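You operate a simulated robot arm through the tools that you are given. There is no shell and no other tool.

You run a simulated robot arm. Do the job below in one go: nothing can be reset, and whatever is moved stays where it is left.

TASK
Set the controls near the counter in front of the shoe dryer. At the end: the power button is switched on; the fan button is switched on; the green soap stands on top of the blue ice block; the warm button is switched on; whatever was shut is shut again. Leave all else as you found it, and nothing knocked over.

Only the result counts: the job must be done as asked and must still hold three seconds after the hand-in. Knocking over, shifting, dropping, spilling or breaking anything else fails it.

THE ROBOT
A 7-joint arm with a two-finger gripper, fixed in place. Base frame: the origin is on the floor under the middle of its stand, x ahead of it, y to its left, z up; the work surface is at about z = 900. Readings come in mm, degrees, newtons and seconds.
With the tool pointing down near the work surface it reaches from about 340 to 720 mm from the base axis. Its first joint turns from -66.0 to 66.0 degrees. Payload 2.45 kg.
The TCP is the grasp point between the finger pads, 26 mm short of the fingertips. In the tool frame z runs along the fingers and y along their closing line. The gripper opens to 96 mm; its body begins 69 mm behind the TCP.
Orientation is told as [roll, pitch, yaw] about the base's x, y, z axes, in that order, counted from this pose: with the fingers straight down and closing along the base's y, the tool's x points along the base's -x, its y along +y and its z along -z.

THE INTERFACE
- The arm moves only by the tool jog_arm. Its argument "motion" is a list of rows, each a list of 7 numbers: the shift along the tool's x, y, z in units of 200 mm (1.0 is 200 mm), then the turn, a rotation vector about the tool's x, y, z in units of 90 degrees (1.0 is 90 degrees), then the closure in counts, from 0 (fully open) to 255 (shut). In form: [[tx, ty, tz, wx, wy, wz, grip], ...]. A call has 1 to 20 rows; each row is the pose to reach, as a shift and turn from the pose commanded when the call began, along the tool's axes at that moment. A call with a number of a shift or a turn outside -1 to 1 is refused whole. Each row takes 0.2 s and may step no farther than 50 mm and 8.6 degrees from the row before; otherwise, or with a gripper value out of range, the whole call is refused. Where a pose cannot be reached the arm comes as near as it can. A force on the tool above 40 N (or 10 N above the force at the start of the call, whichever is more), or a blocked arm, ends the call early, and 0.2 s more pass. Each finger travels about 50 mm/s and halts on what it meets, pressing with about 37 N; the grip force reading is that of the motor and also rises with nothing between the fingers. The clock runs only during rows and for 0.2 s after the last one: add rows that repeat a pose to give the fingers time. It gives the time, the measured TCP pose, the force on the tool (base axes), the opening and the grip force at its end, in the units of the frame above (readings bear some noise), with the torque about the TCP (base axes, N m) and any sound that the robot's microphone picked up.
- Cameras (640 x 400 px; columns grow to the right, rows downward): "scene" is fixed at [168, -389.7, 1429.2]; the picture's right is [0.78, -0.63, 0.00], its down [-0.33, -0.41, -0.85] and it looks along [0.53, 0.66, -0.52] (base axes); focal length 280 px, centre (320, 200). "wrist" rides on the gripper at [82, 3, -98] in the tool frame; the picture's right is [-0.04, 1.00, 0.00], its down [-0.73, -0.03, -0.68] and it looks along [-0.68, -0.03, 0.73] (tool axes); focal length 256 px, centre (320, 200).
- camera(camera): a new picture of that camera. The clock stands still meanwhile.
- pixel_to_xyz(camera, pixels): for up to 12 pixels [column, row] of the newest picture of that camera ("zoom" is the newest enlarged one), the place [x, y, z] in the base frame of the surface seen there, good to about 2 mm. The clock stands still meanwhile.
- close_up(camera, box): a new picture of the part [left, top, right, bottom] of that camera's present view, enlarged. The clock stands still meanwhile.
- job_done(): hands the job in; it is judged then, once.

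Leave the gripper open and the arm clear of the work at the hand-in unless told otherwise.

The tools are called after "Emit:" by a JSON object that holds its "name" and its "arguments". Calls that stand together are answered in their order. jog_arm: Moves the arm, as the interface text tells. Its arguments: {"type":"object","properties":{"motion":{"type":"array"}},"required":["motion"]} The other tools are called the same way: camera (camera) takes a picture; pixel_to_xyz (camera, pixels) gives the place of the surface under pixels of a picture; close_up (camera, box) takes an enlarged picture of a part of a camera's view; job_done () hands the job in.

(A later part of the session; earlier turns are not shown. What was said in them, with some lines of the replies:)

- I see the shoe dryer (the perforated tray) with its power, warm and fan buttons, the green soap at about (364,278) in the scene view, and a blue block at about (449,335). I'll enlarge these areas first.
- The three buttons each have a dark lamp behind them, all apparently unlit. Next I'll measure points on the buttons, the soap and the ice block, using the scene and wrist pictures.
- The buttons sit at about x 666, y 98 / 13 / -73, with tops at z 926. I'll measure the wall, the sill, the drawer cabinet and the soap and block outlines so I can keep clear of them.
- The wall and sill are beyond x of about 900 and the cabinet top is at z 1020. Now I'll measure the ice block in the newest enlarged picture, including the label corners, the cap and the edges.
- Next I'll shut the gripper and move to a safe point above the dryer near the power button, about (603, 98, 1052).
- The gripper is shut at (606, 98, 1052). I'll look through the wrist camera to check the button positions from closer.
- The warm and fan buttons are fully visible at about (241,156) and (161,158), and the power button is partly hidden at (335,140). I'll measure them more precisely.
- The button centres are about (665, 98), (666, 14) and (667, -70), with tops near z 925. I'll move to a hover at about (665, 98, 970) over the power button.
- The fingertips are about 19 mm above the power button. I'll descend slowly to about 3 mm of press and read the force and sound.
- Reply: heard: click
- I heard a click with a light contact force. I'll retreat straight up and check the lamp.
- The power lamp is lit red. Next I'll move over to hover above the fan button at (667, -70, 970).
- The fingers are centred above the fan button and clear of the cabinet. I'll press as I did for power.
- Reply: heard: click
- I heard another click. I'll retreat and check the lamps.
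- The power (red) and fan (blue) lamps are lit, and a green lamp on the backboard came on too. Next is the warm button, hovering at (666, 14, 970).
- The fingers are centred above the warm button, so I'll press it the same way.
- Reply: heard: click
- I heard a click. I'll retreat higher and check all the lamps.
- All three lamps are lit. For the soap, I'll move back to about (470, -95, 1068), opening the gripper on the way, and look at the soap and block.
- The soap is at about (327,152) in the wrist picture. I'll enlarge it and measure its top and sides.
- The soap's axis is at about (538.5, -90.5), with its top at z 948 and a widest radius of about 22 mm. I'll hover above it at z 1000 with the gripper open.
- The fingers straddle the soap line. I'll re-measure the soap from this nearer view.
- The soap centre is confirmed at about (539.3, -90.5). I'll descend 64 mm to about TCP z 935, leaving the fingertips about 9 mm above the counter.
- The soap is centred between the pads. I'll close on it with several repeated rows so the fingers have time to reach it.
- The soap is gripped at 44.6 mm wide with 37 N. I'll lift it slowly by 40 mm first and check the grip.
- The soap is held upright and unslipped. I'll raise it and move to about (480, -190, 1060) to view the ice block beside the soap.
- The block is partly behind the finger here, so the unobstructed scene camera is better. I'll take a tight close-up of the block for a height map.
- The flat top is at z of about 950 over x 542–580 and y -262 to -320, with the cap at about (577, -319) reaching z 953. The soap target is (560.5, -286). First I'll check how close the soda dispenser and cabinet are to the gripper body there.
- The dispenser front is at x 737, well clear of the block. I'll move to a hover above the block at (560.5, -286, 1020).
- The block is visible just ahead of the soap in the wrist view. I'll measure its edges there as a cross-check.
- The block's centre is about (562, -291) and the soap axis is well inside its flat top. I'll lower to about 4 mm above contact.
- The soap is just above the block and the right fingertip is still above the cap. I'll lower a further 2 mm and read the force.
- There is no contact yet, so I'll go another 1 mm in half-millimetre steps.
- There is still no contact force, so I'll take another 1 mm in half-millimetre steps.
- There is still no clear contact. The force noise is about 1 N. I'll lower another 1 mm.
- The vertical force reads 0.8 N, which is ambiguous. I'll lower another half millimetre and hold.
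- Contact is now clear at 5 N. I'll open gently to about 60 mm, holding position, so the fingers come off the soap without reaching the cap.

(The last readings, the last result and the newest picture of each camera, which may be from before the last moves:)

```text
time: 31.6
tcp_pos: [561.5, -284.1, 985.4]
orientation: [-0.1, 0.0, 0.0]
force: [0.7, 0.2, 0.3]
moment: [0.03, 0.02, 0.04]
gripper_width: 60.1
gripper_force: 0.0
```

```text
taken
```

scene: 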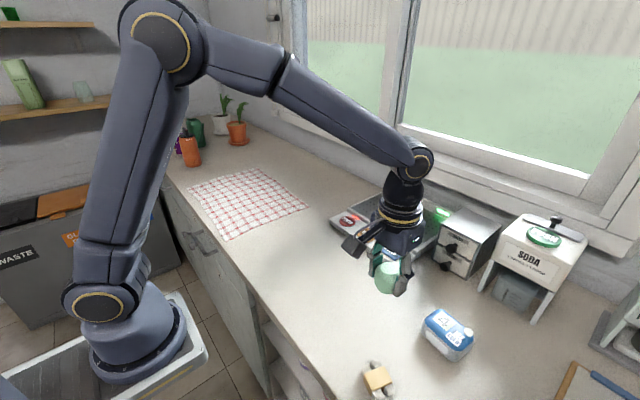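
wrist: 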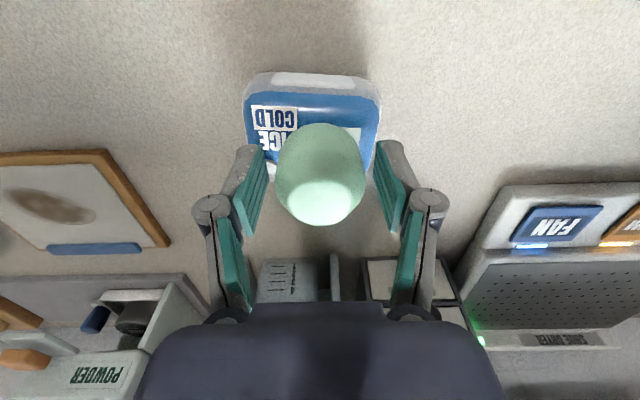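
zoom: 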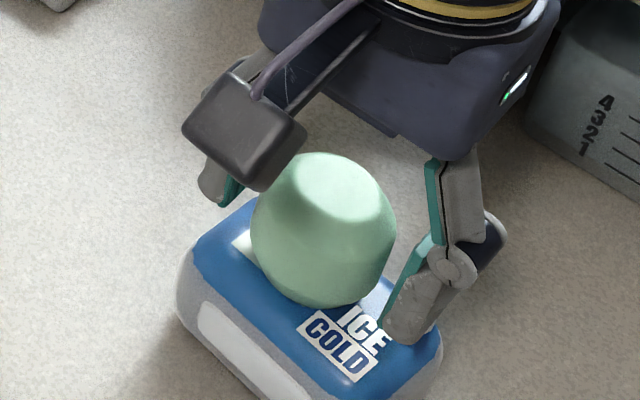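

The fingers are clear on both sides (60 mm opening against a 44 mm soap) and the soap stands on the block. I'll lift straight up 110 mm without changing the opening.

Emit:
{"name": "jog_arm", "arguments": {"motion": [[0, 0, -0.05, 0, 0, 0, 95], [0, 0, -0.1, 0, 0, 0, 95], [0, 0, -0.2, 0, 0, 0, 95], [0, 0, -0.3, 0, 0, 0, 95], [0, 0, -0.42, 0, 0, 0, 95], [0, 0, -0.55, 0, 0, 0, 50], [0, 0, -0.55, 0, 0, 0, 0], [0, 0, -0.55, 0, 0, 0, 0]]}}

Emit:
{"name": "camera", "arguments": {"camera": "wrist"}}

Emit:
{"name": "close_up", "arguments": {"camera": "scene", "box": [400, 260, 500, 370]}}

```text
time: 33.4
tcp_pos: [561.7, -283.6, 1094.5]
orientation: [0.0, 0.0, 0.0]
force: [0.0, 0.4, 0.3]
moment: [0.02, -0.01, -0.03]
gripper_width: 96.2
gripper_force: 0.0
```

```text
taken
```

wrist: 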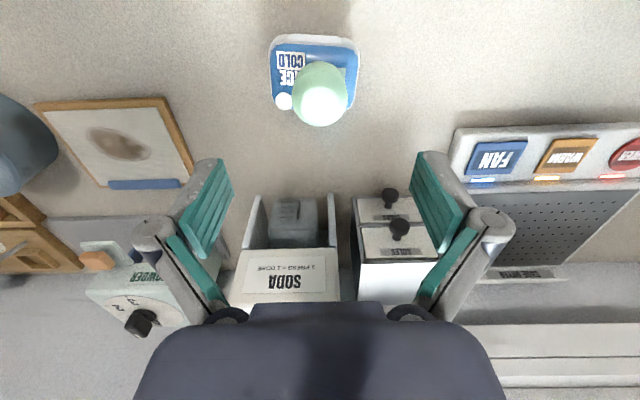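

```text
3.64 times, centred on (450, 315) of scene
```

zoom: 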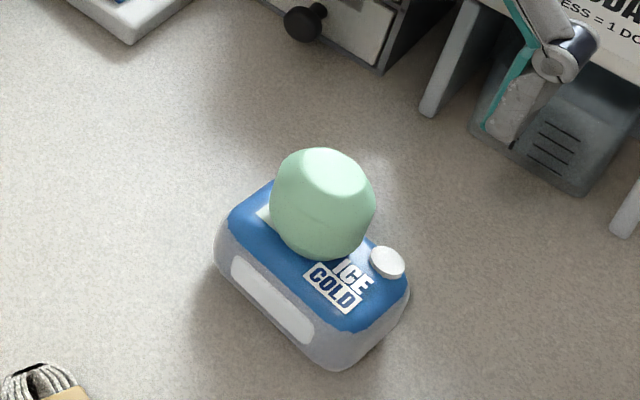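

The soap stands on the block and the three lamps are still lit. I'll move the arm clear, back and up, with the gripper open.

Emit:
{"name": "jog_arm", "arguments": {"motion": [[0.03, 0.05, -0.1, 0, 0, 0, 0], [0.12, 0.17, -0.2, 0, 0, 0, 0], [0.22, 0.3, -0.3, 0, 0, 0, 0], [0.32, 0.43, -0.35, 0, 0, 0, 0], [0.42, 0.56, -0.4, 0, 0, 0, 0], [0.52, 0.69, -0.45, 0, 0, 0, 0], [0.62, 0.82, -0.48, 0, 0, 0, 0], [0.7, 0.95, -0.5, 0, 0, 0, 0], [0.7, 0.95, -0.5, 0, 0, 0, 0], [0.7, 0.95, -0.5, 0, 0, 0, 0]]}}

Emit:
{"name": "camera", "arguments": {"camera": "scene"}}

Emit:
{"name": "close_up", "arguments": {"camera": "scene", "box": [320, 180, 500, 370]}}

Emit:
{"name": "camera", "arguments": {"camera": "wrist"}}

```text
time: 35.6
tcp_pos: [420.5, -94.3, 1194.6]
orientation: [0.0, -0.1, 0.1]
force: [-0.1, 0.1, -1.0]
moment: [0.02, 0.02, 0.0]
gripper_width: 95.9
gripper_force: 0.1
```

```text
taken
```

scene: 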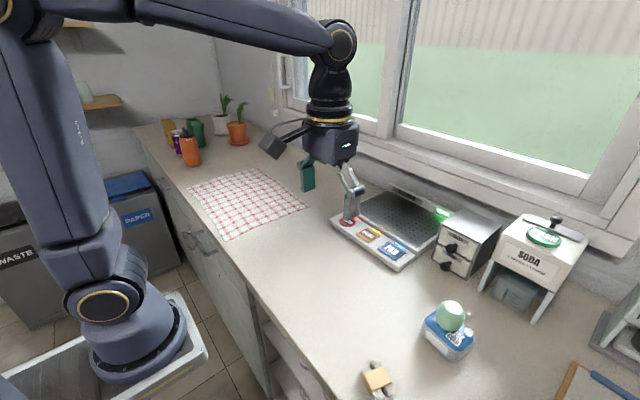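

```text
2.11 times, centred on (410, 275) of scene
```

zoom: 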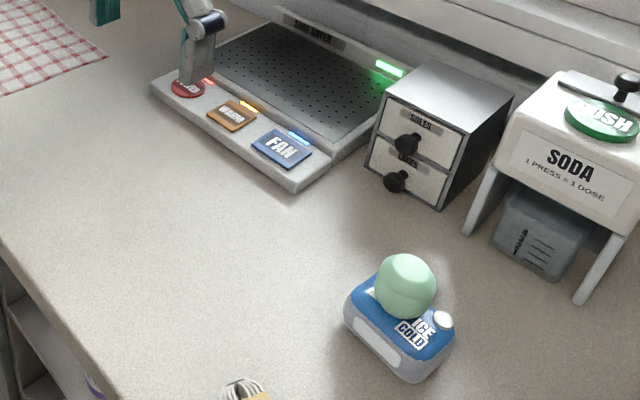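

```text
taken
```

wrist: 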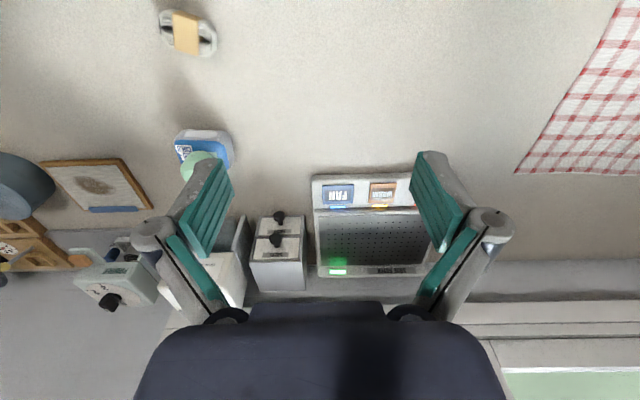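

All three lamps (power, warm, fan) are lit and the soap stands steady on the ice block. The drawers and everything else look untouched, the gripper is open and the arm is clear, so I'll hand in.

Emit:
{"name": "job_done", "arguments": {}}

```text
The job is handed in.
```

The job is handed in, and everything asked for was in place in the last pictures I took before it:

- **Buttons:** power, fan and warm are switched on. Each gave a click when pressed, and all three lamps are lit. A green lamp on the dryer's backboard also came on after I pressed fan.
- **Soap:** the green soap stands upright on the flat top of the blue ice block, clear of its white cap.
- **Everything else:** I opened nothing, so there was nothing to shut again, and nothing else looked moved or knocked over.

The gripper is open and the arm is parked clear of the counter.
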